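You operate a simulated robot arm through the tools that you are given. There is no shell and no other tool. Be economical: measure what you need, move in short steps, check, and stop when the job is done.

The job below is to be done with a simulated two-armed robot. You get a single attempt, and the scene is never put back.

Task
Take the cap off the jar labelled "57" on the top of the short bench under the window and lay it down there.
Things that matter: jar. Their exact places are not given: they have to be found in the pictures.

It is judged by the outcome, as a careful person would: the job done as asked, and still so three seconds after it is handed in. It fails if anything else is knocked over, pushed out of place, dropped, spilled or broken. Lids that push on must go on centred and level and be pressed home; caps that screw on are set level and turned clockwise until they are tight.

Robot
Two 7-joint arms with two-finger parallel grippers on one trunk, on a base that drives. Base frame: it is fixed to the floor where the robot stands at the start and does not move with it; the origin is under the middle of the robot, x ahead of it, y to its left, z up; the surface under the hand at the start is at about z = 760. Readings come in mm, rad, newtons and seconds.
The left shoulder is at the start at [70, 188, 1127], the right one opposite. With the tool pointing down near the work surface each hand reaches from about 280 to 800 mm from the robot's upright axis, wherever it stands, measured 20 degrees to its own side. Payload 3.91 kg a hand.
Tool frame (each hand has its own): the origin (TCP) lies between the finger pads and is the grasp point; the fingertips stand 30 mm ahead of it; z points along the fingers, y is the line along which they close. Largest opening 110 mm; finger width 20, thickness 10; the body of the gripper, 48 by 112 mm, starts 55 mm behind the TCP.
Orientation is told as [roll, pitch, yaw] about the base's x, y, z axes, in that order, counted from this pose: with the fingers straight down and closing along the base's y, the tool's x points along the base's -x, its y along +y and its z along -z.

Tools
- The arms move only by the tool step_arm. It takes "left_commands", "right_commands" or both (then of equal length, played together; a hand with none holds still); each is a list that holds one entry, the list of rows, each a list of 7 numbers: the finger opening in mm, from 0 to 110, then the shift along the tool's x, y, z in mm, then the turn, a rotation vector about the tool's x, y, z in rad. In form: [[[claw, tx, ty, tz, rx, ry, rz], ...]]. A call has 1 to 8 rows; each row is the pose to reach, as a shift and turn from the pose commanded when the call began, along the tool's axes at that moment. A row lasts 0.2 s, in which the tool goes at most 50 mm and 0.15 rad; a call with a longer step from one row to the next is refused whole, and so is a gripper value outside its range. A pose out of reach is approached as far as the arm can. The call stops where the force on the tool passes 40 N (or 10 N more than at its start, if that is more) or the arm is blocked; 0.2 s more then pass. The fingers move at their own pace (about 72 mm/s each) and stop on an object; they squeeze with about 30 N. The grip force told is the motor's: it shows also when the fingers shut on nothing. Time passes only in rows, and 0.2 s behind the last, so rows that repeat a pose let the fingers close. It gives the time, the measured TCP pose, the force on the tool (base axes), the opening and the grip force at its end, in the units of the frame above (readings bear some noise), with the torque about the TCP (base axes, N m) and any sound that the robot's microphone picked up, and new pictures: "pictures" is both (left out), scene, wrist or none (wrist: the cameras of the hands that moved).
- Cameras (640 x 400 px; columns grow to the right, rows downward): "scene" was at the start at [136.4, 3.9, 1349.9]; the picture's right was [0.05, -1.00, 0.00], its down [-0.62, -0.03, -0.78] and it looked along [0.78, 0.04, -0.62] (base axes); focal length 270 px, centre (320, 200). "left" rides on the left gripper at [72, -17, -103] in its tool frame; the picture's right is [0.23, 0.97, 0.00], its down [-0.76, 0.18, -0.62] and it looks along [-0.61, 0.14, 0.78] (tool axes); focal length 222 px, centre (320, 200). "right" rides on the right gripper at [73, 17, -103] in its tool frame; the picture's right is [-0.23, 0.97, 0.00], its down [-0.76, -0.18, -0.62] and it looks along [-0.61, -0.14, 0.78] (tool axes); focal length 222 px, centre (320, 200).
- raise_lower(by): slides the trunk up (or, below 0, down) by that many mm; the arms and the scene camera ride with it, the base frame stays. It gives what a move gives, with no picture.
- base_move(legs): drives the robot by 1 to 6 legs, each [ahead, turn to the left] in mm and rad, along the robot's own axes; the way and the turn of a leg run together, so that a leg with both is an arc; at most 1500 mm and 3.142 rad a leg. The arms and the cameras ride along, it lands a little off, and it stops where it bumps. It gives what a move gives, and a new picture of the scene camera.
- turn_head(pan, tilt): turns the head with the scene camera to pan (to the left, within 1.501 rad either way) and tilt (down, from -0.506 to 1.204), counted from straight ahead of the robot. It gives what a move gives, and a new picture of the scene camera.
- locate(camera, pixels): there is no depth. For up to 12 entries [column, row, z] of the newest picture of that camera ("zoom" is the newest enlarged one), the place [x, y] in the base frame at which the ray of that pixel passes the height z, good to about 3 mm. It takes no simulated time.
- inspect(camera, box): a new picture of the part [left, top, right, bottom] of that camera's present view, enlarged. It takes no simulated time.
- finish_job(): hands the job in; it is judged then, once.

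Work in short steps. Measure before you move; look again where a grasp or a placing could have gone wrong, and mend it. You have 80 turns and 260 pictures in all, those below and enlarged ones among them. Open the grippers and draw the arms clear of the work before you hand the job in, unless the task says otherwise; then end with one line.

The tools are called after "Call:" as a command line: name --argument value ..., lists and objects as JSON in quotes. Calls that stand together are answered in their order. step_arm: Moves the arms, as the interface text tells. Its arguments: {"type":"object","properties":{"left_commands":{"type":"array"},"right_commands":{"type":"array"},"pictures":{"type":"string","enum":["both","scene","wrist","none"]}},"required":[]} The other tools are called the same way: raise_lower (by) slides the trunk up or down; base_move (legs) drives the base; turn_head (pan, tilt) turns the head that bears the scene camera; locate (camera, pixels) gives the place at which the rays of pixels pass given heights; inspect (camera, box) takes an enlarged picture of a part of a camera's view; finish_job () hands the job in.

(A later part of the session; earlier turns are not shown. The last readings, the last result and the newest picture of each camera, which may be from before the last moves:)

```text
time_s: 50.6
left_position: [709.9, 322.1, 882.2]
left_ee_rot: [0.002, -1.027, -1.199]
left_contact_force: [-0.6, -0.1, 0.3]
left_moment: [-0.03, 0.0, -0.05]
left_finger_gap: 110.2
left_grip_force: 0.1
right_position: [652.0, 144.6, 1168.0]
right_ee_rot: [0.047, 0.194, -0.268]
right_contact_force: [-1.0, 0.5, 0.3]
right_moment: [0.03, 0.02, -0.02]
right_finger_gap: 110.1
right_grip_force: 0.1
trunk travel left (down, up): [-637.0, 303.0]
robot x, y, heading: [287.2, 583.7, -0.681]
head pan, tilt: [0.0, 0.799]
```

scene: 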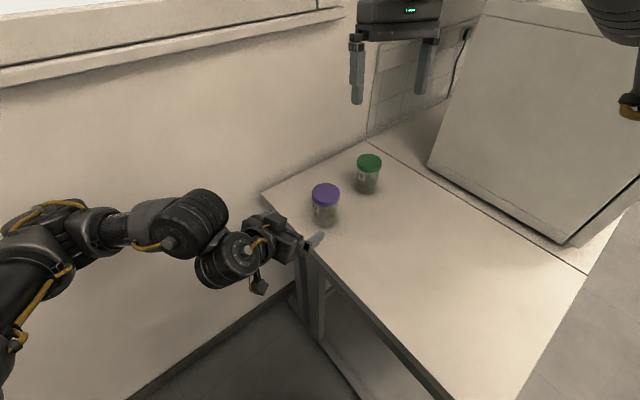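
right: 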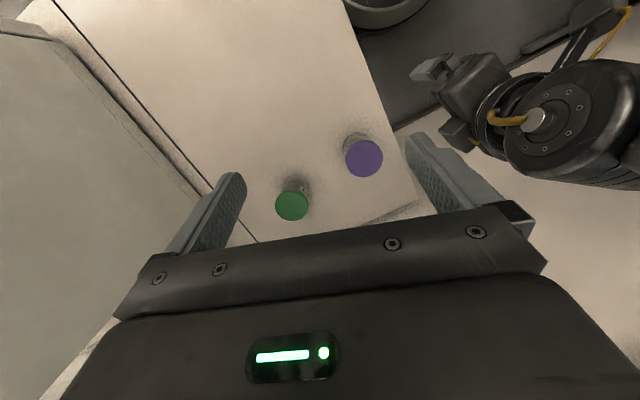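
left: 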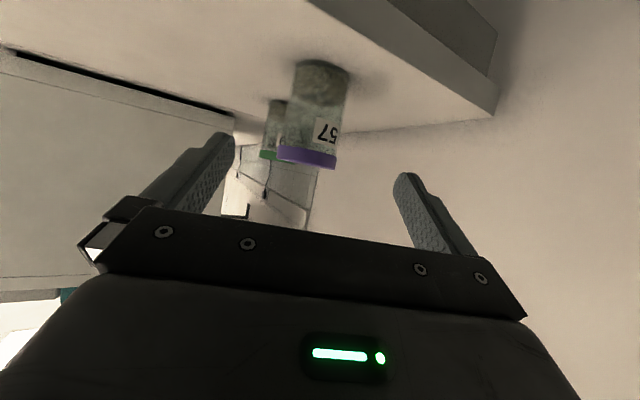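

The jar sits centred between the fingers in the left view. I advance 110 mm along the approach and look again.

Call:
step_arm --left_commands '[[[110, -1, -1, 25, 0, 0, 0], [110, -2, -2, 50, 0, 0, 0], [110, -3, -3, 75, 0, 0, 0], [110, -4, -4, 95, 0, 0, 0], [110, -4, -4, 110, 0, 0, 0]]]' --pictures "both"

Call:
inspect --camera "scene" --box '[265, 150, 425, 250]'

```text
time_s: 51.8
left_position: [739.5, 228.5, 826.2]
left_ee_rot: [0.009, -1.025, -1.205]
left_contact_force: [0.1, 0.3, -0.4]
left_moment: [0.01, 0.02, -0.01]
left_finger_gap: 110.0
left_grip_force: 0.0
right_position: [651.2, 142.6, 1167.2]
right_ee_rot: [0.052, 0.191, -0.268]
right_contact_force: [-1.0, 0.6, 0.0]
right_moment: [0.01, 0.03, 0.01]
right_finger_gap: 109.9
right_grip_force: 0.1
trunk travel left (down, up): [-637.0, 303.0]
robot x, y, heading: [286.3, 583.3, -0.68]
head pan, tilt: [0.0, 0.799]
```

scene: 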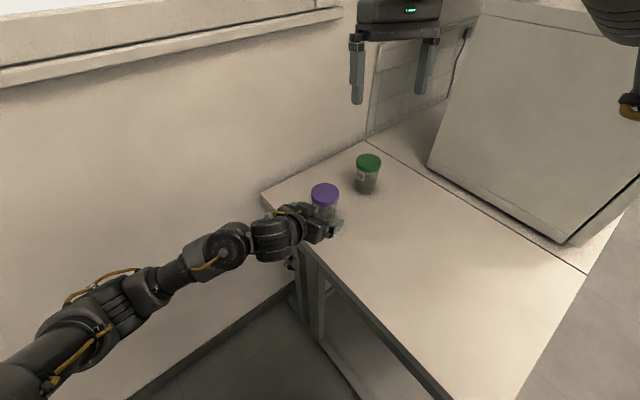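
left: 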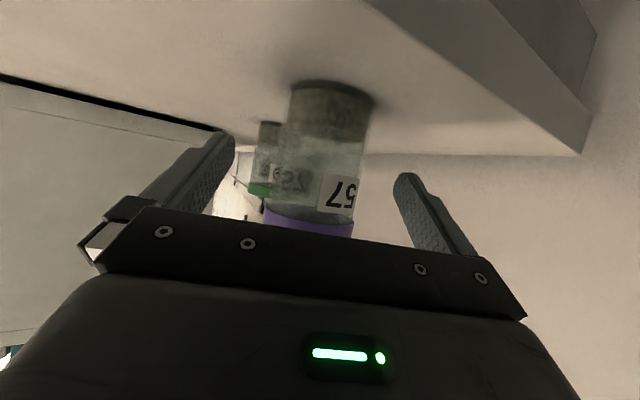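

```text
4.00 times, centred on (345, 200) of scene
```

zoom: 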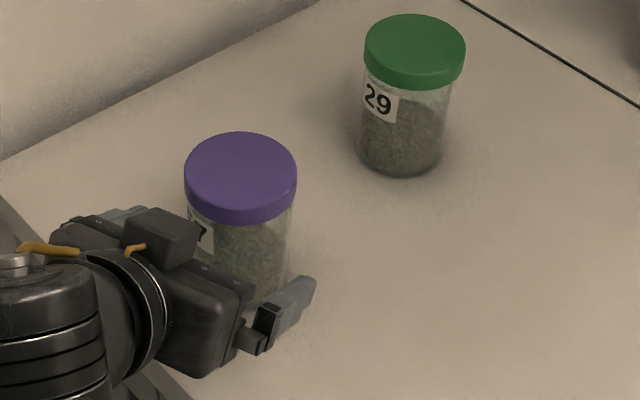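

Geometry checks out (jar axis predicted at col 330 at base, seen at ≈331). I advance the last 40 mm and close on the body.

Call:
step_arm --left_commands '[[[110, -1, 0, 15, 0, 0, 0], [110, -2, 0, 30, 0, 0, 0], [110, -2, 0, 40, 0, 0, 0], [110, -2, 0, 40, 0, 0, 0]]]' --pictures "both"

Call:
inspect --camera "scene" --box '[265, 150, 425, 250]'

```text
time_s: 52.8
left_position: [752.5, 196.9, 808.8]
left_ee_rot: [0.005, -1.024, -1.204]
left_contact_force: [0.3, 0.1, 0.7]
left_moment: [-0.02, 0.02, -0.05]
left_finger_gap: 109.9
left_grip_force: 0.0
right_position: [652.1, 144.5, 1168.8]
right_ee_rot: [0.05, 0.193, -0.267]
right_contact_force: [0.2, 0.0, -0.1]
right_moment: [0.02, -0.01, 0.0]
right_finger_gap: 109.8
right_grip_force: 0.0
trunk travel left (down, up): [-637.0, 303.0]
robot x, y, heading: [286.0, 586.1, -0.68]
head pan, tilt: [0.0, 0.799]
```

scene: 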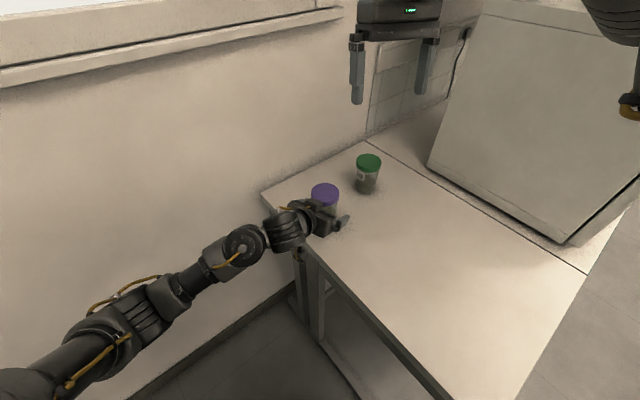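
left: 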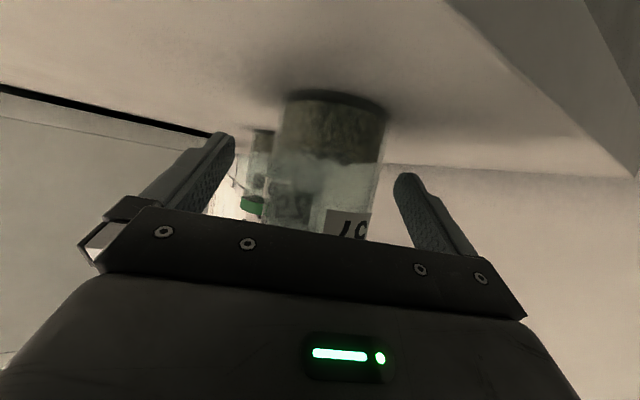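

```text
4.00 times, centred on (345, 200) of scene
```

zoom: 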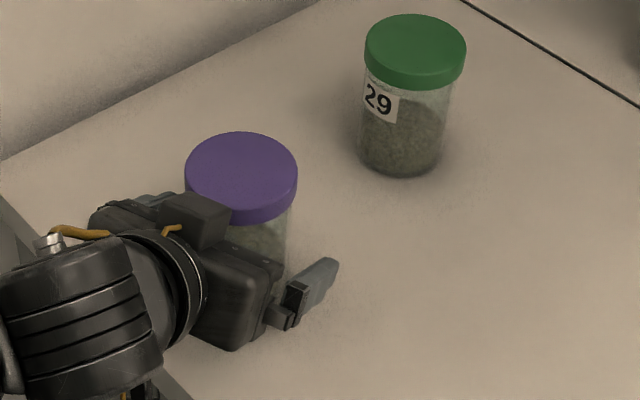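

Centred well. I close the left gripper on the jar body.

Call:
step_arm --left_commands '[[[90, 0, 0, 0, 0, 0, 0], [70, 0, 0, 0, 0, 0, 0], [50, 0, 0, 0, 0, 0, 0], [50, 0, 0, 0, 0, 0, 0], [50, 0, 0, 0, 0, 0, 0]]]' --pictures "both"

```text
time_s: 54.0
left_position: [752.3, 196.3, 809.1]
left_ee_rot: [0.006, -1.025, -1.204]
left_contact_force: [0.2, 0.7, 0.2]
left_moment: [-0.05, 0.05, -0.01]
left_finger_gap: 67.2
left_grip_force: 29.9
right_position: [651.6, 144.0, 1168.5]
right_ee_rot: [0.049, 0.193, -0.266]
right_contact_force: [-0.6, 0.3, 0.5]
right_moment: [-0.02, 0.01, 0.03]
right_finger_gap: 109.9
right_grip_force: 0.1
trunk travel left (down, up): [-637.0, 303.0]
robot x, y, heading: [286.2, 582.3, -0.68]
head pan, tilt: [0.0, 0.799]
```

scene: 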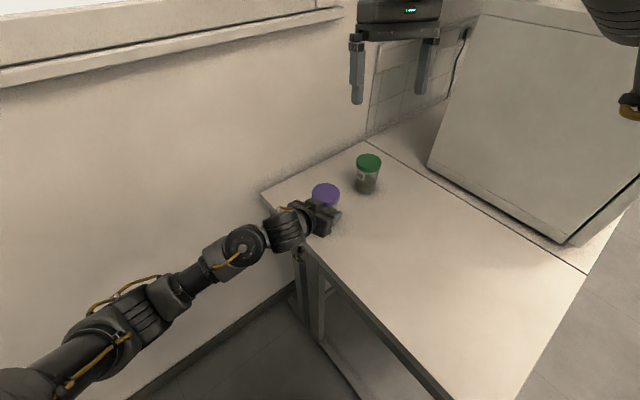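
left: 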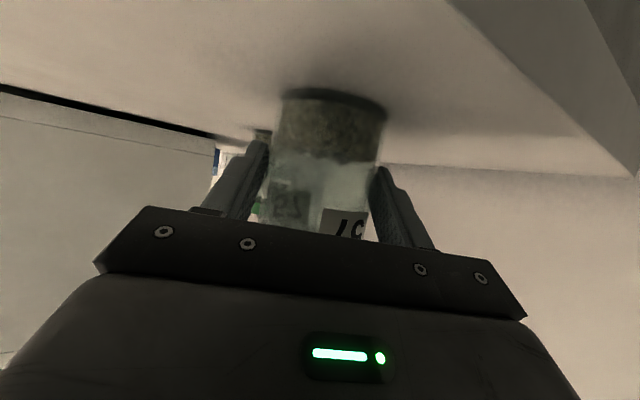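

The jar is held at 67 mm. Now I bring the right hand upright and down to about z 1000 near the jar.

Call:
step_arm --right_commands '[[[110, -10, -1, 20, 0, -0.02, 0], [110, -20, -2, 40, 0, -0.05, 0], [110, -30, -3, 60, 0.01, -0.08, 0], [110, -40, -4, 80, 0.02, -0.1, 0], [110, -50, -5, 100, 0.03, -0.13, 0], [110, -60, -6, 120, 0.04, -0.15, 0], [110, -70, -8, 140, 0.05, -0.17, 0], [110, -81, -9, 155, 0.05, -0.19, 0]]]' --pictures "both"

```text
time_s: 55.8
left_position: [751.0, 195.2, 809.4]
left_ee_rot: [0.009, -1.024, -1.205]
left_contact_force: [0.6, -1.5, 1.4]
left_moment: [-0.08, 0.05, 0.06]
left_finger_gap: 67.2
left_grip_force: 30.0
right_position: [755.0, 118.4, 1038.3]
right_ee_rot: [0.118, -0.012, -0.27]
right_contact_force: [0.4, 0.8, -0.5]
right_moment: [0.04, -0.01, 0.01]
right_finger_gap: 110.0
right_grip_force: 0.2
right hand out of reach, approached as far as the arm can: row 1, 2, 3, 4, 5, 6, 7, 8
trunk travel left (down, up): [-637.0, 303.0]
robot x, y, heading: [284.1, 582.4, -0.686]
head pan, tilt: [0.0, 0.799]
```

scene: 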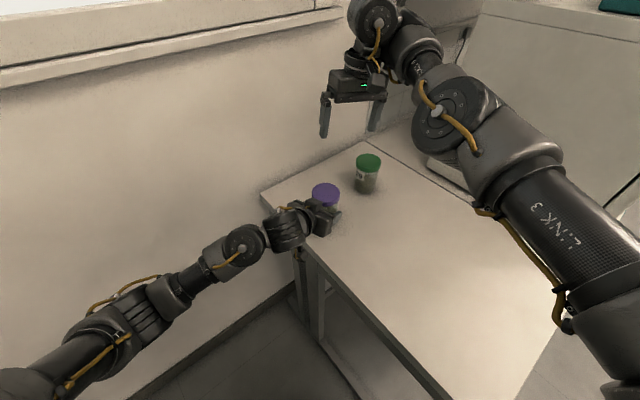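
right: 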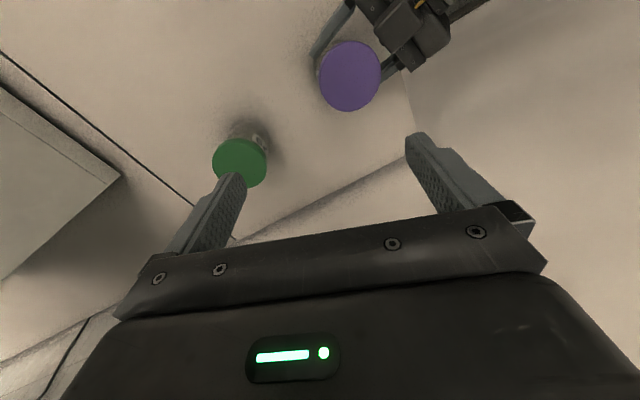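

The right arm seems limited in its yaw (+0.41 relative to the heading). I turn it clockwise (yaw toward -1.0), fixing the roll.

Call:
step_arm --right_commands '[[[110, 0, 0, 0, 0.01, 0, 0.1], [110, 0, 0, 0, 0.02, 0, 0.2], [110, 0, 0, 0, 0.04, 0, 0.3], [110, 0, 0, 0, 0.06, 0, 0.4], [110, 0, 0, 0, 0.08, 0, 0.5], [110, 0, 0, 0, 0.09, 0, 0.6], [110, 0, 0, 0, 0.1, 0, 0.7], [110, 0, 0, 0, 0.11, 0.0, 0.75]]]' --pictures "both"

```text
time_s: 57.6
left_position: [750.9, 196.1, 809.3]
left_ee_rot: [0.006, -1.024, -1.206]
left_contact_force: [-0.6, 0.3, 2.0]
left_moment: [-0.04, 0.12, -0.03]
left_finger_gap: 67.2
left_grip_force: 30.1
right_position: [750.1, 138.5, 1065.1]
right_ee_rot: [0.052, 0.088, -1.02]
right_contact_force: [-0.8, -1.1, -0.2]
right_moment: [-0.03, 0.02, 0.02]
right_finger_gap: 110.1
right_grip_force: 0.0
right hand out of reach, approached as far as the arm can: row 2, 3, 4, 5, 6, 7, 8
trunk travel left (down, up): [-637.0, 303.0]
robot x, y, heading: [286.2, 584.1, -0.68]
head pan, tilt: [0.0, 0.799]
```

scene: 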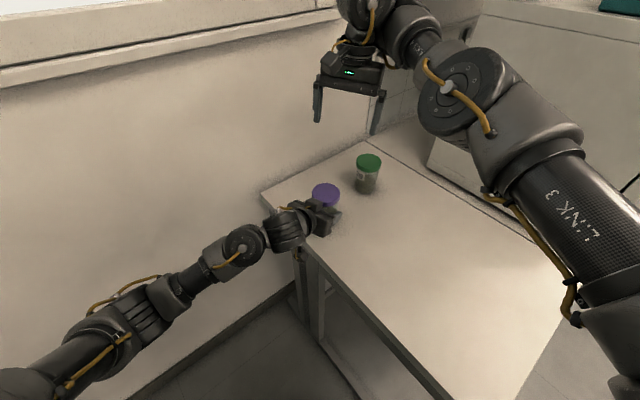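
right: 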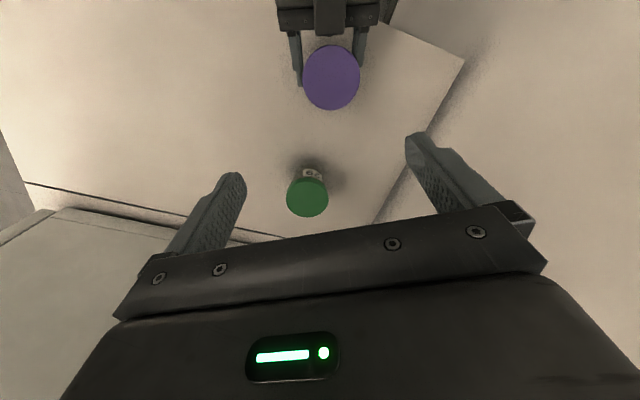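

Yaw is -1.02 now. I lower it to about z 940 over the cap, straightening the small tilt.

Call:
step_arm --right_commands '[[[110, 3, 3, 16, 0.01, -0.01, 0], [110, 6, 6, 32, 0.02, -0.02, 0], [110, 9, 9, 48, 0.03, -0.04, 0], [110, 12, 12, 64, 0.04, -0.06, 0], [110, 15, 15, 80, 0.05, -0.08, 0], [110, 18, 18, 96, 0.05, -0.09, 0], [110, 21, 21, 112, 0.05, -0.09, 0], [110, 23, 23, 126, 0.05, -0.09, 0]]]' --pictures "both"

```text
time_s: 59.4
left_position: [750.7, 196.3, 808.9]
left_ee_rot: [0.01, -1.025, -1.204]
left_contact_force: [1.1, 0.7, 1.0]
left_moment: [-0.02, 0.0, 0.01]
left_finger_gap: 67.5
left_grip_force: 29.9
right_position: [779.0, 190.8, 1008.1]
right_ee_rot: [0.088, 0.094, -1.015]
right_contact_force: [-0.2, -0.2, 0.3]
right_moment: [-0.01, 0.02, -0.01]
right_finger_gap: 110.0
right_grip_force: 0.0
right hand out of reach, approached as far as the arm can: row 1, 2, 3, 4, 5, 6, 7, 8
trunk travel left (down, up): [-637.0, 303.0]
robot x, y, heading: [288.5, 581.4, -0.684]
head pan, tilt: [0.0, 0.799]
```

scene: 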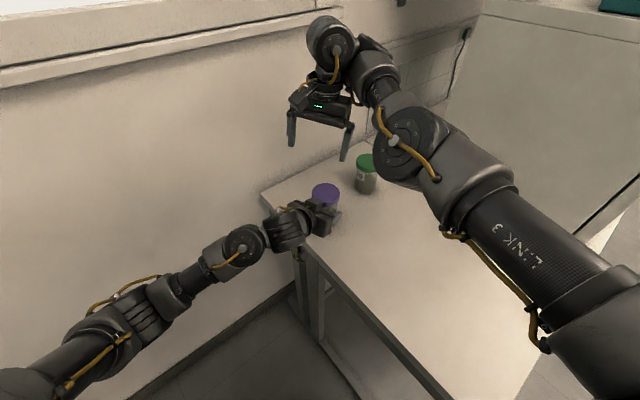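
right: 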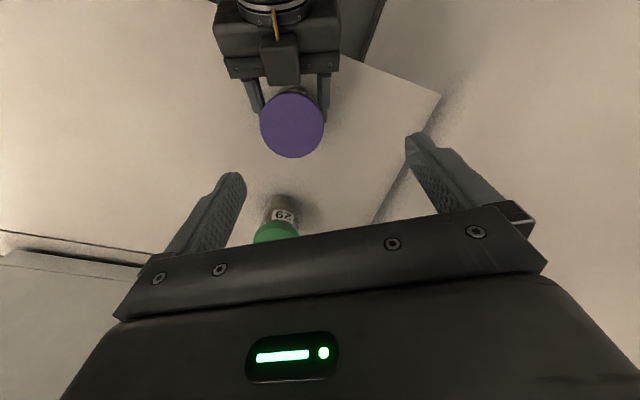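

The right hand is still being restricted but it makes progress as it comes lower; being high bends the wrist most. I continue downward and back over the cap without asking for rotation.

Call:
step_arm --right_commands '[[[110, 0, -3, 10, 0, 0, 0], [110, 0, -6, 20, 0, 0, 0], [110, 0, -9, 30, 0, 0, 0], [110, -1, -12, 40, 0, 0, 0], [110, -1, -15, 50, 0, 0, 0], [110, -2, -18, 60, 0, 0, 0], [110, -2, -21, 70, 0, 0, 0], [110, -2, -23, 76, 0, 0, 0]]]' --pictures "both"

```text
time_s: 61.2
left_position: [750.5, 196.4, 808.0]
left_ee_rot: [0.006, -1.025, -1.205]
left_contact_force: [0.5, 0.9, 1.5]
left_moment: [-0.05, 0.09, 0.01]
left_finger_gap: 67.3
left_grip_force: 30.0
right_position: [773.9, 191.6, 985.6]
right_ee_rot: [0.075, 0.132, -1.009]
right_contact_force: [0.0, 0.1, 0.1]
right_moment: [0.0, 0.0, 0.02]
right_finger_gap: 110.3
right_grip_force: 0.1
right hand out of reach, approached as far as the arm can: row 1, 2, 3, 4, 5, 6, 7, 8
trunk travel left (down, up): [-637.0, 303.0]
robot x, y, heading: [284.1, 584.6, -0.679]
head pan, tilt: [0.0, 0.799]
```

scene: 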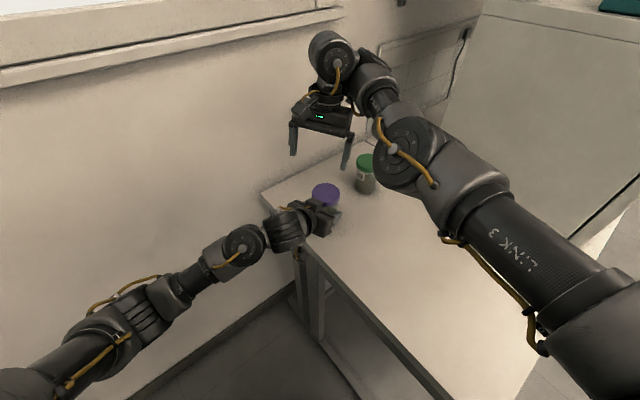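
right: 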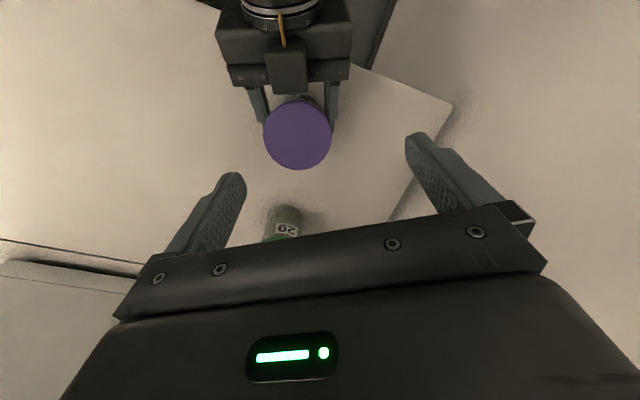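

The right wrist is at its bend limit because the shoulder is too low. I'll release the jar, back the left hand off, raise the trunk, and come again.

Call:
step_arm --left_commands '[[[90, 0, 0, 0, 0, 0, 0], [110, 0, 0, 0, 0, 0, 0], [110, 0, 0, 0, 0, 0, 0], [110, 0, 0, -25, 0, 0, 0], [110, 0, 0, -60, 0, 0, 0], [110, 0, 0, -100, 0, 0, 0], [110, 0, 0, -140, 0, 0, 0], [110, 0, 0, -160, 0, 0, 0]]]' --pictures "scene"

Call:
raise_lower --by 220

```text
time_s: 63.0
left_position: [693.0, 308.7, 895.1]
left_ee_rot: [0.013, -1.044, -1.236]
left_contact_force: [0.0, 0.1, -0.3]
left_moment: [0.0, 0.01, 0.02]
left_finger_gap: 110.2
left_grip_force: 0.2
left hand out of reach, approached as far as the arm can: row 7, 8
right_position: [774.1, 191.3, 986.2]
right_ee_rot: [0.077, 0.13, -1.011]
right_contact_force: [-1.1, 0.0, -0.4]
right_moment: [0.0, -0.01, 0.01]
right_finger_gap: 110.0
right_grip_force: 0.0
trunk travel left (down, up): [-637.0, 303.0]
robot x, y, heading: [285.0, 582.3, -0.68]
head pan, tilt: [0.0, 0.799]
```

scene: 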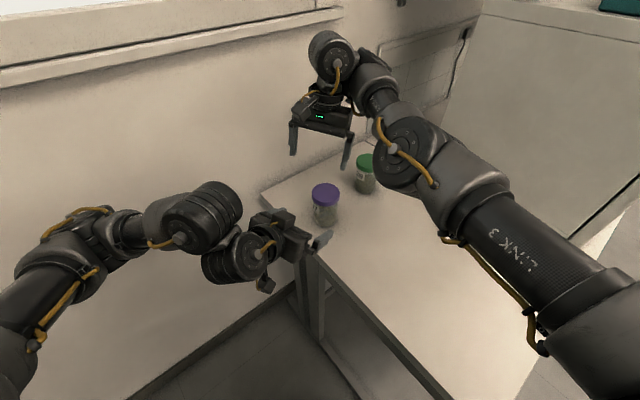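

```text
time_s: 65.3
left_position: [691.5, 307.1, 1113.3]
left_ee_rot: [0.003, -1.04, -1.231]
left_contact_force: [0.8, -0.2, -0.2]
left_moment: [-0.07, -0.02, -0.01]
left_finger_gap: 110.1
left_grip_force: 0.0
right_position: [773.5, 190.7, 1206.6]
right_ee_rot: [0.074, 0.13, -1.012]
right_contact_force: [0.1, 0.4, 0.8]
right_moment: [-0.01, 0.01, 0.0]
right_finger_gap: 109.9
right_grip_force: 0.0
trunk travel left (down, up): [-857.0, 83.0]
robot x, y, heading: [285.7, 581.8, -0.684]
head pan, tilt: [0.0, 0.799]
```

Trunk is up. I bring the right hand down over the cap again and straighten it.

Call:
step_arm --right_commands '[[[110, -3, -4, 25, 0, 0, 0], [110, -6, -8, 50, 0, 0, 0], [110, -10, -12, 75, 0.01, -0.02, 0], [110, -13, -16, 100, 0.02, -0.05, 0], [110, -16, -20, 125, 0.04, -0.08, 0], [110, -20, -24, 150, 0.06, -0.11, 0], [110, -23, -27, 177, 0.075, -0.13, 0], [110, -26, -30, 203, 0.075, -0.13, 0]]]' --pictures "both"

```text
time_s: 67.1
left_position: [692.5, 307.9, 1113.9]
left_ee_rot: [0.004, -1.042, -1.231]
left_contact_force: [0.0, -0.2, -0.1]
left_moment: [0.01, 0.01, 0.03]
left_finger_gap: 109.5
left_grip_force: 0.1
right_position: [769.4, 202.8, 1177.5]
right_ee_rot: [0.055, 0.184, -1.011]
right_contact_force: [-0.4, -0.1, 0.1]
right_moment: [-0.05, 0.02, 0.02]
right_finger_gap: 110.1
right_grip_force: 0.1
right hand out of reach, approached as far as the arm can: row 1, 2, 3, 4, 5, 6, 7, 8
trunk travel left (down, up): [-857.0, 83.0]
robot x, y, heading: [284.4, 586.9, -0.682]
head pan, tilt: [0.0, 0.799]
```

scene: 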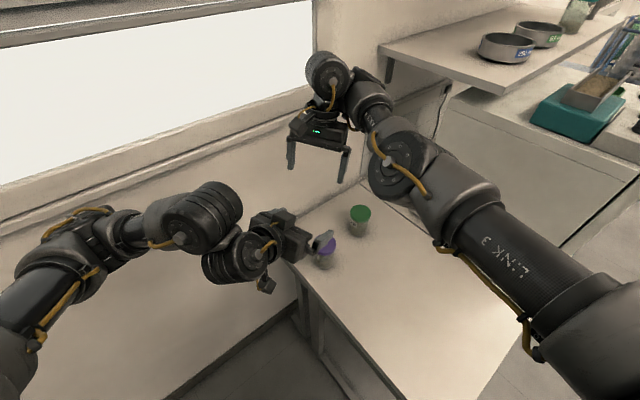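
right: 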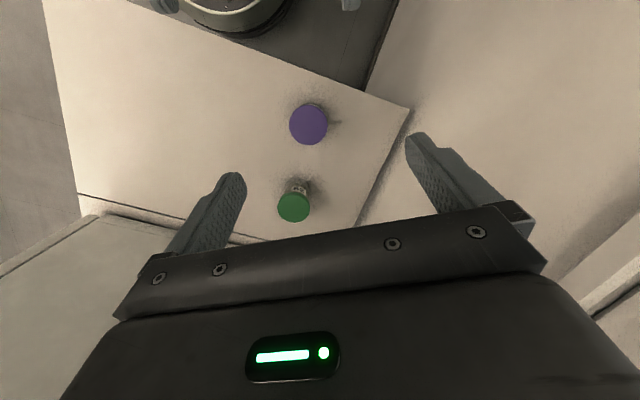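

It still refuses. I bring the right hand back to its original pose relative to the robot (high, closer) to restore the elbow posture.

Call:
step_arm --right_commands '[[[110, 14, -20, -20, 0, -0.02, -0.04], [110, 29, -40, -42, 0.01, -0.04, -0.08], [110, 43, -60, -63, 0.02, -0.07, -0.12], [110, 58, -80, -84, 0.02, -0.09, -0.16], [110, 72, -100, -105, 0.03, -0.11, -0.2], [110, 87, -120, -126, 0.04, -0.14, -0.25], [110, 101, -140, -147, 0.05, -0.16, -0.29], [110, 116, -160, -167, 0.055, -0.184, -0.33]]]' --pictures "scene"

```text
time_s: 68.9
left_position: [690.1, 307.5, 1114.6]
left_ee_rot: [0.008, -1.044, -1.236]
left_contact_force: [-0.3, 0.5, 0.7]
left_moment: [-0.04, 0.0, 0.03]
left_finger_gap: 110.0
left_grip_force: 0.0
right_position: [672.0, 141.7, 1452.4]
right_ee_rot: [0.026, -0.008, -0.689]
right_contact_force: [0.1, -0.3, 0.0]
right_moment: [0.01, -0.01, -0.04]
right_finger_gap: 109.9
right_grip_force: 0.0
right hand out of reach, approached as far as the arm can: row 1, 2, 3, 4, 5, 6, 7, 8
trunk travel left (down, up): [-857.0, 83.0]
robot x, y, heading: [287.7, 583.2, -0.683]
head pan, tilt: [0.0, 0.799]
```

scene: 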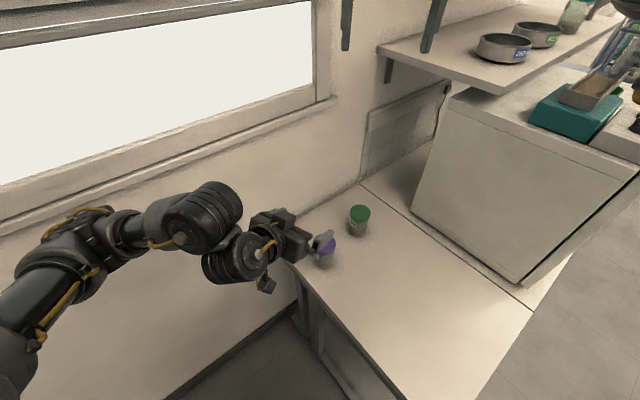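

The right hand rose to z 1452 and is now level. I look at the right arm's posture.

Call:
turn_head --pan -0.4 --tilt 0.2

```text
time_s: 69.9
left_position: [692.3, 308.0, 1114.2]
left_ee_rot: [0.004, -1.041, -1.229]
left_contact_force: [0.1, 0.1, -0.3]
left_moment: [0.01, -0.03, 0.0]
left_finger_gap: 110.0
left_grip_force: 0.0
right_position: [676.1, 140.7, 1450.6]
right_ee_rot: [0.024, -0.008, -0.687]
right_contact_force: [0.2, -1.0, 0.3]
right_moment: [-0.02, -0.02, -0.01]
right_finger_gap: 110.0
right_grip_force: 0.0
trunk travel left (down, up): [-857.0, 83.0]
robot x, y, heading: [286.9, 581.2, -0.682]
head pan, tilt: [-0.4, 0.201]
```

scene: 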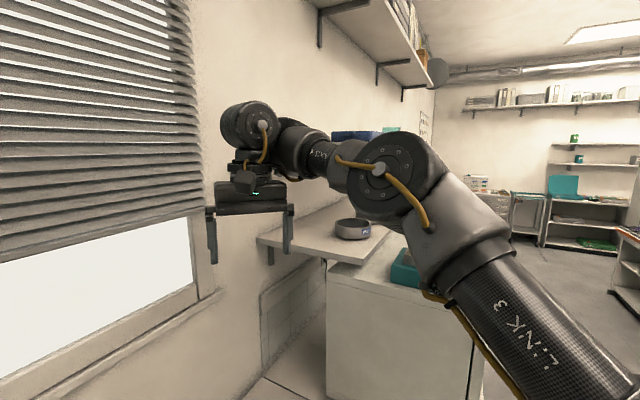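

The elbow is up now. I try a pure descent from here and see if the arm follows.

Call:
step_arm --right_commands '[[[110, 0, 0, 25, 0, 0, 0], [110, 0, 0, 50, 0, 0, 0], [110, 0, 0, 75, 0, 0, 0], [110, 0, 0, 100, 0, 0, 0], [110, 0, 0, 125, 0, 0, 0], [110, 0, 0, 150, 0, 0, 0], [110, 0, 0, 150, 0, 0, 0]]]' --pictures "scene"

```text
time_s: 71.5
left_position: [693.1, 308.2, 1113.9]
left_ee_rot: [0.002, -1.043, -1.229]
left_contact_force: [0.1, -0.2, -1.2]
left_moment: [0.01, -0.01, 0.0]
left_finger_gap: 110.0
left_grip_force: 0.1
right_position: [749.1, 147.9, 1344.1]
right_ee_rot: [0.054, -0.003, -0.688]
right_contact_force: [0.5, 0.8, 0.2]
right_moment: [-0.02, 0.0, 0.01]
right_finger_gap: 110.2
right_grip_force: 0.1
right hand out of reach, approached as far as the arm can: row 1, 2, 3, 4, 5, 6, 7
trunk travel left (down, up): [-857.0, 83.0]
robot x, y, heading: [288.7, 583.0, -0.68]
head pan, tilt: [-0.4, 0.201]
```

scene: 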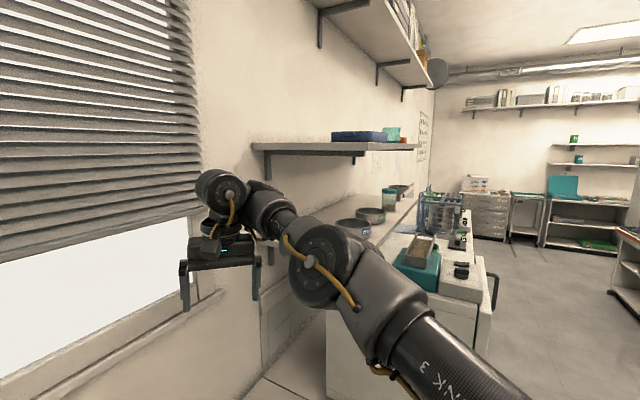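

It moves as if held at a fixed minimum radius from the shoulder. I go round that: slightly farther out, and down past shoulder level.

Call:
step_arm --right_commands '[[[110, -12, 8, 10, 0, 0, 0], [110, -24, 16, 25, 0, 0, 0], [110, -36, 24, 45, 0, 0, 0], [110, -45, 30, 70, 0, 0, 0], [110, -48, 34, 100, 0, 0, 0], [110, -48, 34, 130, 0, 0, 0], [110, -48, 34, 165, 0, 0, 0], [110, -48, 34, 200, 0, 0, 0]]]' --pictures "scene"

```text
time_s: 73.3
left_position: [691.3, 307.4, 1113.5]
left_ee_rot: [0.002, -1.043, -1.23]
left_contact_force: [0.1, -0.1, -1.1]
left_moment: [0.0, 0.01, 0.02]
left_finger_gap: 110.0
left_grip_force: 0.1
right_position: [777.3, 178.4, 1232.6]
right_ee_rot: [0.114, 0.05, -0.682]
right_contact_force: [-0.7, -0.2, -0.2]
right_moment: [-0.03, 0.02, -0.02]
right_finger_gap: 109.8
right_grip_force: 0.1
right hand out of reach, approached as far as the arm can: row 1, 2, 3, 4, 5, 6, 7, 8
trunk travel left (down, up): [-857.0, 83.0]
robot x, y, heading: [284.1, 583.7, -0.681]
head pan, tilt: [-0.4, 0.201]
```

scene: 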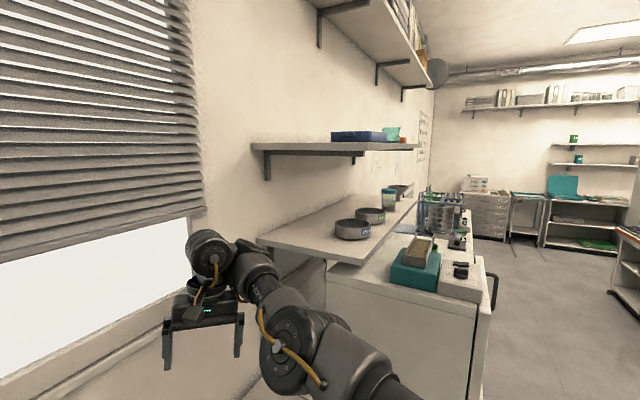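

The right arm's shoulder-to-wrist distance never changes (~605 mm): its elbow behaves as frozen. So I'll use the healthy left arm on the cap and keep the right as a helper; first I swing the right hand out of the way to the right.

Call:
step_arm --right_commands '[[[110, -8, -32, 0, 0, 0, 0.05], [110, -14, -64, 0, 0, 0, 0.1], [110, -18, -96, 0, 0, 0, 0.16], [110, -21, -128, 0, 0, 0, 0.21], [110, -23, -160, 0, 0, 0, 0.27], [110, -24, -192, 0, 0, 0, 0.32], [110, -25, -224, 0, 0, 0, 0.38], [110, -25, -254, 0, 0, 0, 0.43]]]' --pictures "none"

Call:
turn_head --pan 0.0 --tilt 0.8

```text
time_s: 75.1
left_position: [690.7, 305.6, 1114.3]
left_ee_rot: [0.008, -1.04, -1.234]
left_contact_force: [-0.2, 0.4, -0.9]
left_moment: [0.0, -0.01, 0.02]
left_finger_gap: 109.8
left_grip_force: 0.1
right_position: [658.5, -43.7, 1199.8]
right_ee_rot: [0.116, 0.115, -1.131]
right_contact_force: [0.1, -0.2, -0.4]
right_moment: [0.04, -0.02, -0.01]
right_finger_gap: 110.1
right_grip_force: 0.0
right hand out of reach, approached as far as the arm can: row 1, 2, 3, 4, 5, 6, 7, 8
trunk travel left (down, up): [-857.0, 83.0]
robot x, y, heading: [284.5, 582.1, -0.681]
head pan, tilt: [-0.4, 0.201]
```

```text
time_s: 76.1
left_position: [692.8, 307.9, 1114.7]
left_ee_rot: [0.002, -1.043, -1.231]
left_contact_force: [0.2, -0.3, 0.5]
left_moment: [0.01, 0.01, 0.04]
left_finger_gap: 110.0
left_grip_force: 0.0
right_position: [660.2, -41.4, 1200.3]
right_ee_rot: [0.115, 0.114, -1.131]
right_contact_force: [-0.8, 0.7, 0.2]
right_moment: [0.02, -0.04, -0.01]
right_finger_gap: 109.9
right_grip_force: 0.1
trunk travel left (down, up): [-857.0, 83.0]
robot x, y, heading: [286.6, 579.6, -0.68]
head pan, tilt: [0.0, 0.799]
```

scene: 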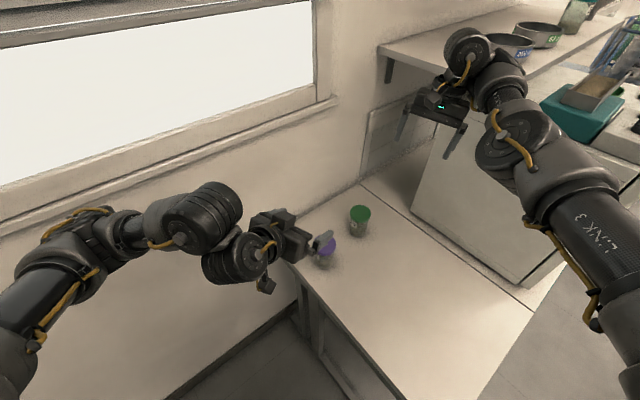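

Now I bring the left hand upright again above the jar.

Call:
step_arm --left_commands '[[[110, -4, 2, 14, 0, 0.13, 0], [110, -8, 4, 28, 0, 0.26, 0], [110, -11, 5, 42, 0, 0.39, 0], [110, -15, 7, 56, 0, 0.52, 0], [110, -19, 9, 70, 0, 0.65, 0], [110, -23, 10, 83, 0, 0.78, 0], [110, -26, 12, 97, 0, 0.91, 0], [110, -30, 14, 111, 0, 1.04, 0]]]' --pictures "both"

```text
time_s: 77.9
left_position: [740.0, 205.2, 1084.3]
left_ee_rot: [0.003, 0.001, -1.229]
left_contact_force: [-0.5, -0.6, 1.3]
left_moment: [0.01, 0.0, -0.02]
left_finger_gap: 109.9
left_grip_force: 0.0
right_position: [658.4, -43.6, 1200.7]
right_ee_rot: [0.116, 0.116, -1.132]
right_contact_force: [-0.4, 0.4, 0.1]
right_moment: [0.01, -0.02, 0.01]
right_finger_gap: 109.7
right_grip_force: 0.0
trunk travel left (down, up): [-857.0, 83.0]
robot x, y, heading: [282.8, 582.3, -0.678]
head pan, tilt: [0.0, 0.799]
```

scene: 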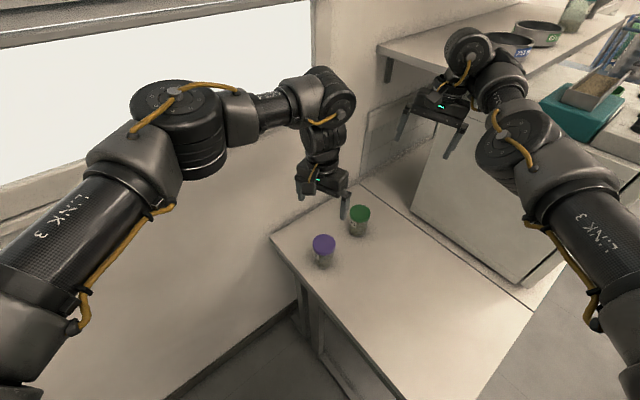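
left: 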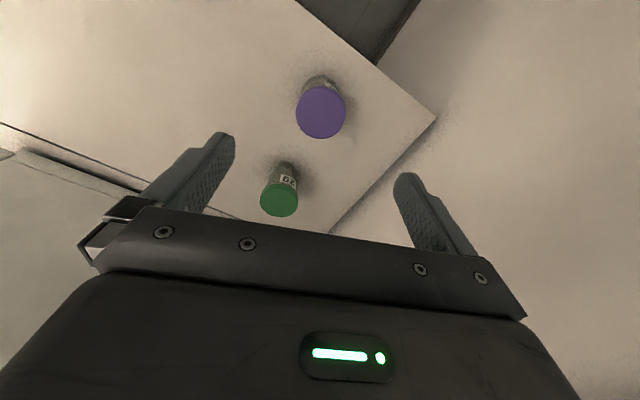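

The left arm is upright above. I measure the cap's centre.

Call:
inspect --camera "left" --box '[270, 60, 370, 150]'

Call:
locate --camera "left" --pixels '[[321, 112, 857], [296, 112, 857], [346, 112, 857], [321, 87, 857], [321, 138, 857]]'

```text
4.44 times, centred on (320, 105) of left
```

zoom: 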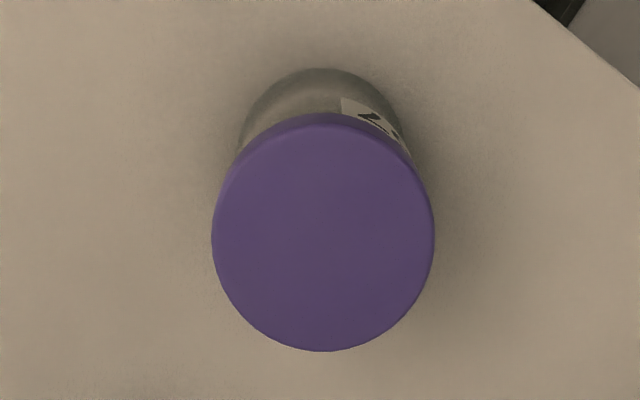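

```text
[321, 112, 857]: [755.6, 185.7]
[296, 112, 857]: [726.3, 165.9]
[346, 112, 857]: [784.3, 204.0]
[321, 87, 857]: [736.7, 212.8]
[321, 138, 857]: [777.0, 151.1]
```

Cap centre ≈ (757,184). I descend to z≈934 above it while turning clockwise to yaw ≈ -1.8, to have travel for unscrewing.

Call:
step_arm --left_commands '[[[100, -4, 1, 20, 0, 0, 0.08], [100, -8, 3, 40, 0, 0, 0.16], [100, -12, 4, 60, 0, 0, 0.24], [100, -16, 6, 80, 0, 0, 0.32], [100, -20, 7, 100, 0, 0, 0.4], [100, -23, 8, 120, 0, 0, 0.48], [100, -25, 9, 140, 0, 0, 0.57], [100, -25, 9, 150, 0, 0, 0.57]]]' --pictures "both"

Call:
inspect --camera "left" --box '[200, 100, 440, 250]'

```text
time_s: 79.7
left_position: [759.6, 187.1, 934.1]
left_ee_rot: [0.002, 0.002, -1.798]
left_contact_force: [0.0, 0.1, -0.4]
left_moment: [-0.03, 0.03, -0.02]
left_finger_gap: 99.9
left_grip_force: 0.0
right_position: [660.4, -40.7, 1200.2]
right_ee_rot: [0.116, 0.116, -1.132]
right_contact_force: [-0.4, -0.8, 0.5]
right_moment: [0.02, 0.01, -0.01]
right_finger_gap: 109.9
right_grip_force: 0.0
trunk travel left (down, up): [-857.0, 83.0]
robot x, y, heading: [284.8, 584.1, -0.678]
head pan, tilt: [0.0, 0.799]
```

scene: 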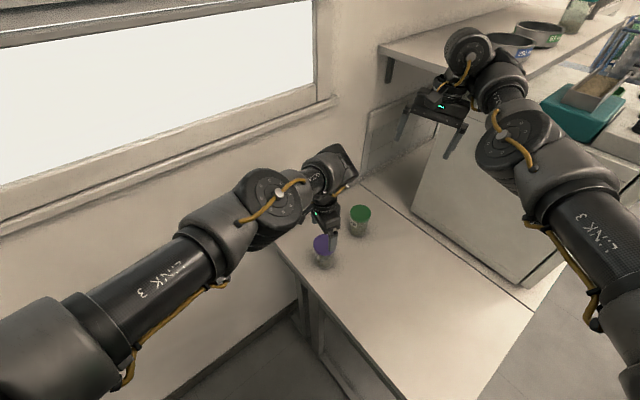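
left: 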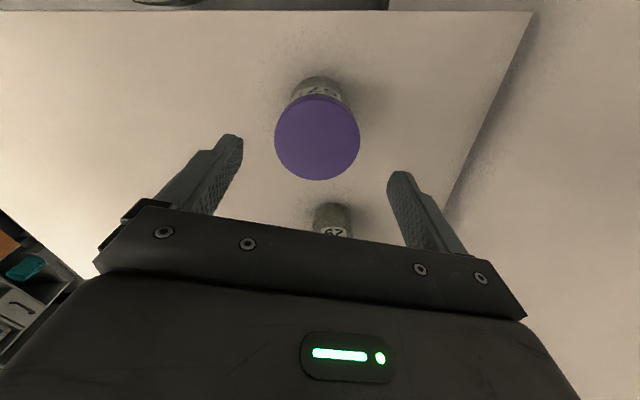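

```text
2.67 times, centred on (320, 175) of left
```

zoom: 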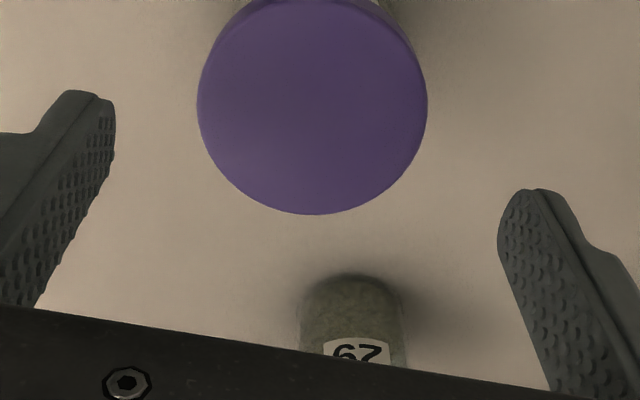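

Call:
locate --camera "left" --pixels '[[317, 138, 857], [274, 138, 857], [360, 138, 857], [317, 180, 857], [317, 138, 850]]'

```text
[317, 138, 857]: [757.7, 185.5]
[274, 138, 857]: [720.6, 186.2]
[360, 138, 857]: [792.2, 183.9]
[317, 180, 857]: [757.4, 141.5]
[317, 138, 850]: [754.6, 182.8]
```

Call:
locate --camera "left" --pixels '[[317, 100, 857], [317, 103, 857], [317, 179, 857], [317, 95, 842], [317, 77, 760]]'

```text
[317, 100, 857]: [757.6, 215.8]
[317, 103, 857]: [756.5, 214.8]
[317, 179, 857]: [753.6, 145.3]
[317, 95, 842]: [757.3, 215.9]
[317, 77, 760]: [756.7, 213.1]
```

Centre refines to (756.5,180). I descend to TCP z≈874 so only the cap is between the fingertips.

Call:
step_arm --left_commands '[[[100, -4, -1, 15, 0, 0, 0], [100, -7, -1, 30, 0, 0, 0], [100, -7, -1, 45, 0, 0, 0], [100, -7, -1, 60, 0, 0, 0], [100, -7, -1, 60, 0, 0, 0]]]' --pictures "both"

Call:
inspect --camera "scene" --box '[270, 190, 400, 280]'

```text
time_s: 80.9
left_position: [752.9, 192.3, 878.5]
left_ee_rot: [0.003, -0.002, -1.798]
left_contact_force: [0.1, 1.2, -0.5]
left_moment: [0.01, 0.01, 0.0]
left_finger_gap: 100.1
left_grip_force: 0.1
left hand out of reach, approached as far as the arm can: row 2, 3, 4, 5
right_position: [660.4, -41.8, 1200.0]
right_ee_rot: [0.116, 0.115, -1.132]
right_contact_force: [-0.5, -0.4, 0.5]
right_moment: [-0.03, 0.02, 0.04]
right_finger_gap: 110.2
right_grip_force: 0.0
trunk travel left (down, up): [-857.0, 83.0]
robot x, y, heading: [285.1, 584.7, -0.681]
head pan, tilt: [0.0, 0.799]
```

scene: 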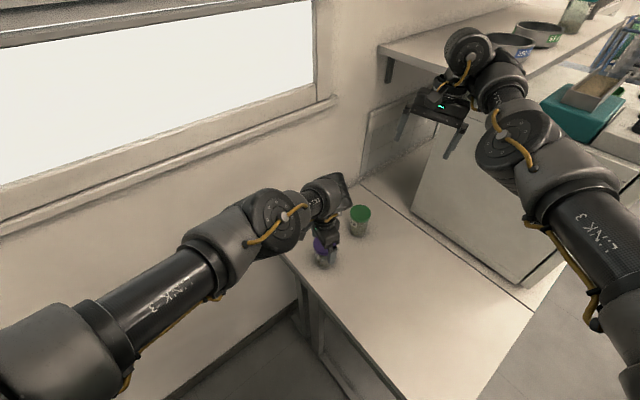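
left: 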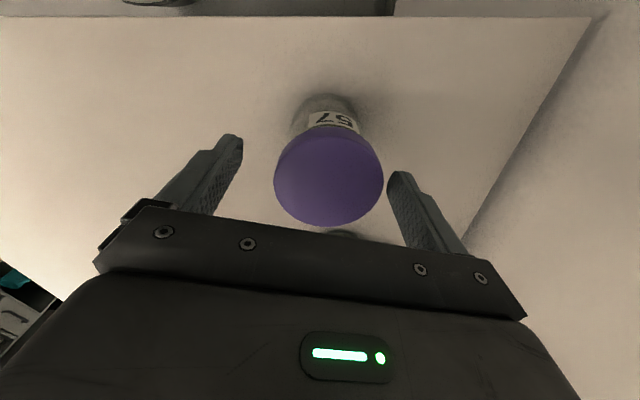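

```text
4.44 times, centred on (335, 235) of scene
```

zoom: 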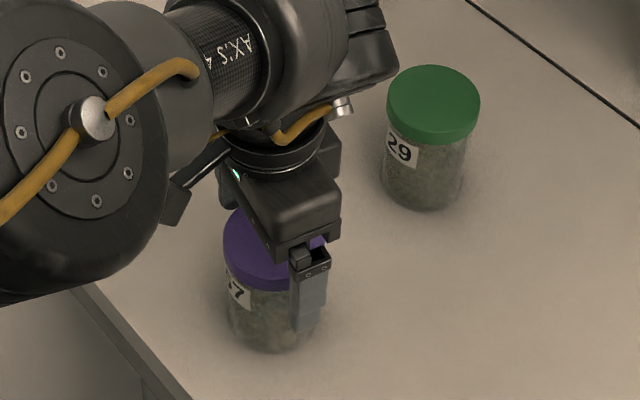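

At this trunk height the left arm runs out of reach. I lift the hand, lower the trunk 130 mm, and return.

Call:
step_arm --left_commands '[[[100, 0, 0, -30, 0, 0, 0], [100, 0, 0, -70, 0, 0, 0], [100, 0, 0, -110, 0, 0, 0], [100, 0, 0, -150, 0, 0, 0], [100, 0, 0, -180, 0, 0, 0]]]' --pictures "none"

Call:
raise_lower --by -130

```text
time_s: 82.1
left_position: [752.5, 193.2, 1060.5]
left_ee_rot: [0.004, 0.0, -1.797]
left_contact_force: [-0.4, 0.1, 0.3]
left_moment: [-0.01, -0.04, 0.01]
left_finger_gap: 100.1
left_grip_force: 0.0
right_position: [658.8, -41.5, 1201.1]
right_ee_rot: [0.114, 0.114, -1.131]
right_contact_force: [-0.2, 0.8, -0.1]
right_moment: [0.0, 0.0, 0.02]
right_finger_gap: 109.9
right_grip_force: 0.0
trunk travel left (down, up): [-857.0, 83.0]
robot x, y, heading: [287.6, 584.5, -0.681]
head pan, tilt: [0.0, 0.799]
```

```text
time_s: 83.7
left_position: [753.0, 192.0, 928.2]
left_ee_rot: [0.004, -0.001, -1.798]
left_contact_force: [0.0, -0.2, 0.3]
left_moment: [-0.01, -0.02, 0.01]
left_finger_gap: 99.9
left_grip_force: 0.0
right_position: [659.6, -39.9, 1071.5]
right_ee_rot: [0.116, 0.112, -1.132]
right_contact_force: [0.4, 0.0, -0.2]
right_moment: [-0.02, -0.01, -0.03]
right_finger_gap: 109.8
right_grip_force: 0.0
trunk travel left (down, up): [-727.0, 213.0]
robot x, y, heading: [283.0, 584.0, -0.682]
head pan, tilt: [0.0, 0.799]
```

Now down to the cap: shift (-10, +6, +54) in the tool frame.

Call:
step_arm --left_commands '[[[100, -6, 3, 5, 0, 0, 0], [100, -10, 6, 15, 0, 0, 0], [100, -10, 6, 30, 0, 0, 0], [100, -10, 6, 45, 0, 0, 0], [100, -10, 6, 54, 0, 0, 0]]]' --pictures "both"

Call:
inspect --camera "scene" --box '[270, 170, 400, 260]'

```text
time_s: 84.9
left_position: [756.3, 181.0, 875.7]
left_ee_rot: [0.002, 0.001, -1.798]
left_contact_force: [-0.2, -0.1, -0.9]
left_moment: [-0.02, -0.01, 0.02]
left_finger_gap: 100.1
left_grip_force: 0.1
right_position: [658.8, -41.1, 1070.1]
right_ee_rot: [0.114, 0.116, -1.132]
right_contact_force: [-0.9, -0.1, 0.4]
right_moment: [0.0, -0.01, 0.0]
right_finger_gap: 110.0
right_grip_force: 0.0
trunk travel left (down, up): [-727.0, 213.0]
robot x, y, heading: [285.4, 584.3, -0.675]
head pan, tilt: [0.0, 0.799]
```

scene: 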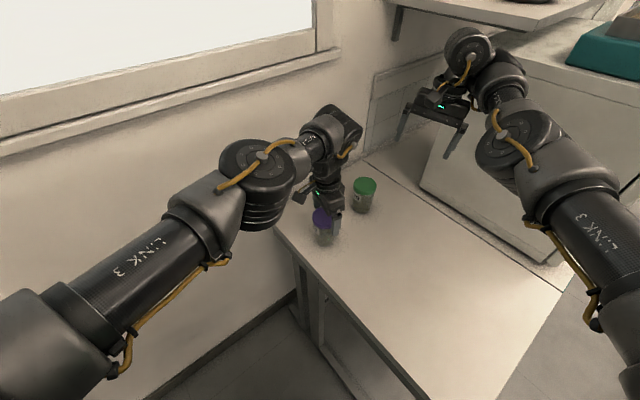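
left: 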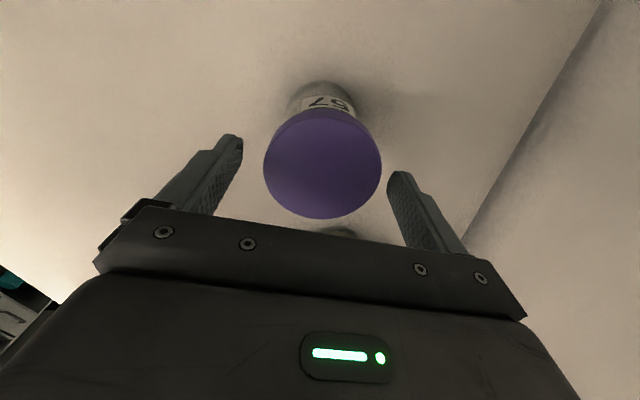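

```text
4.44 times, centred on (335, 215) of scene
```

zoom: 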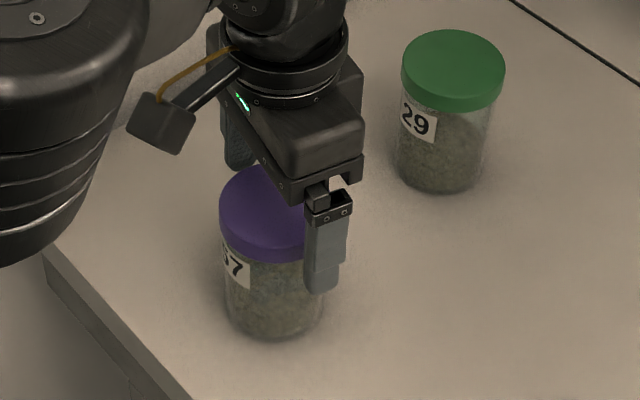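

The fingertips end about at the cap's lower rim. I close on the cap.

Call:
step_arm --left_commands '[[[85, 0, 0, 0, 0, 0, 0], [70, 0, 0, 0, 0, 0, 0], [55, 0, 0, 0, 0, 0, 0], [55, 0, 0, 0, 0, 0, 0], [55, 0, 0, 0, 0, 0, 0]]]' --pictures "wrist"

```text
time_s: 86.1
left_position: [756.8, 181.8, 874.9]
left_ee_rot: [0.004, 0.0, -1.797]
left_contact_force: [0.5, -0.3, -0.5]
left_moment: [0.0, -0.01, 0.01]
left_finger_gap: 69.7
left_grip_force: 30.2
right_position: [660.7, -42.0, 1070.6]
right_ee_rot: [0.116, 0.115, -1.13]
right_contact_force: [0.1, -0.8, 0.2]
right_moment: [0.01, 0.02, -0.01]
right_finger_gap: 110.2
right_grip_force: 0.0
trunk travel left (down, up): [-727.0, 213.0]
robot x, y, heading: [285.3, 579.6, -0.683]
head pan, tilt: [0.0, 0.799]
heard: snap
```

left: 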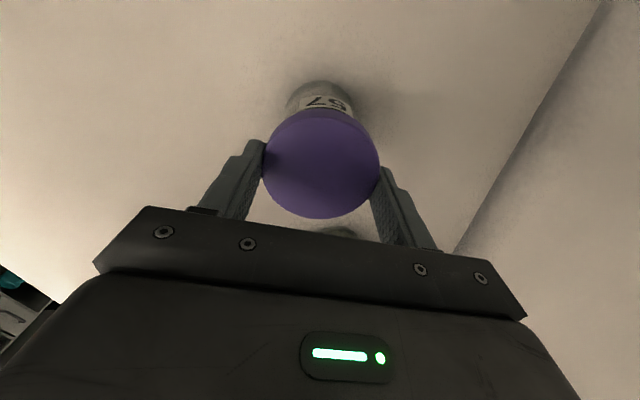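

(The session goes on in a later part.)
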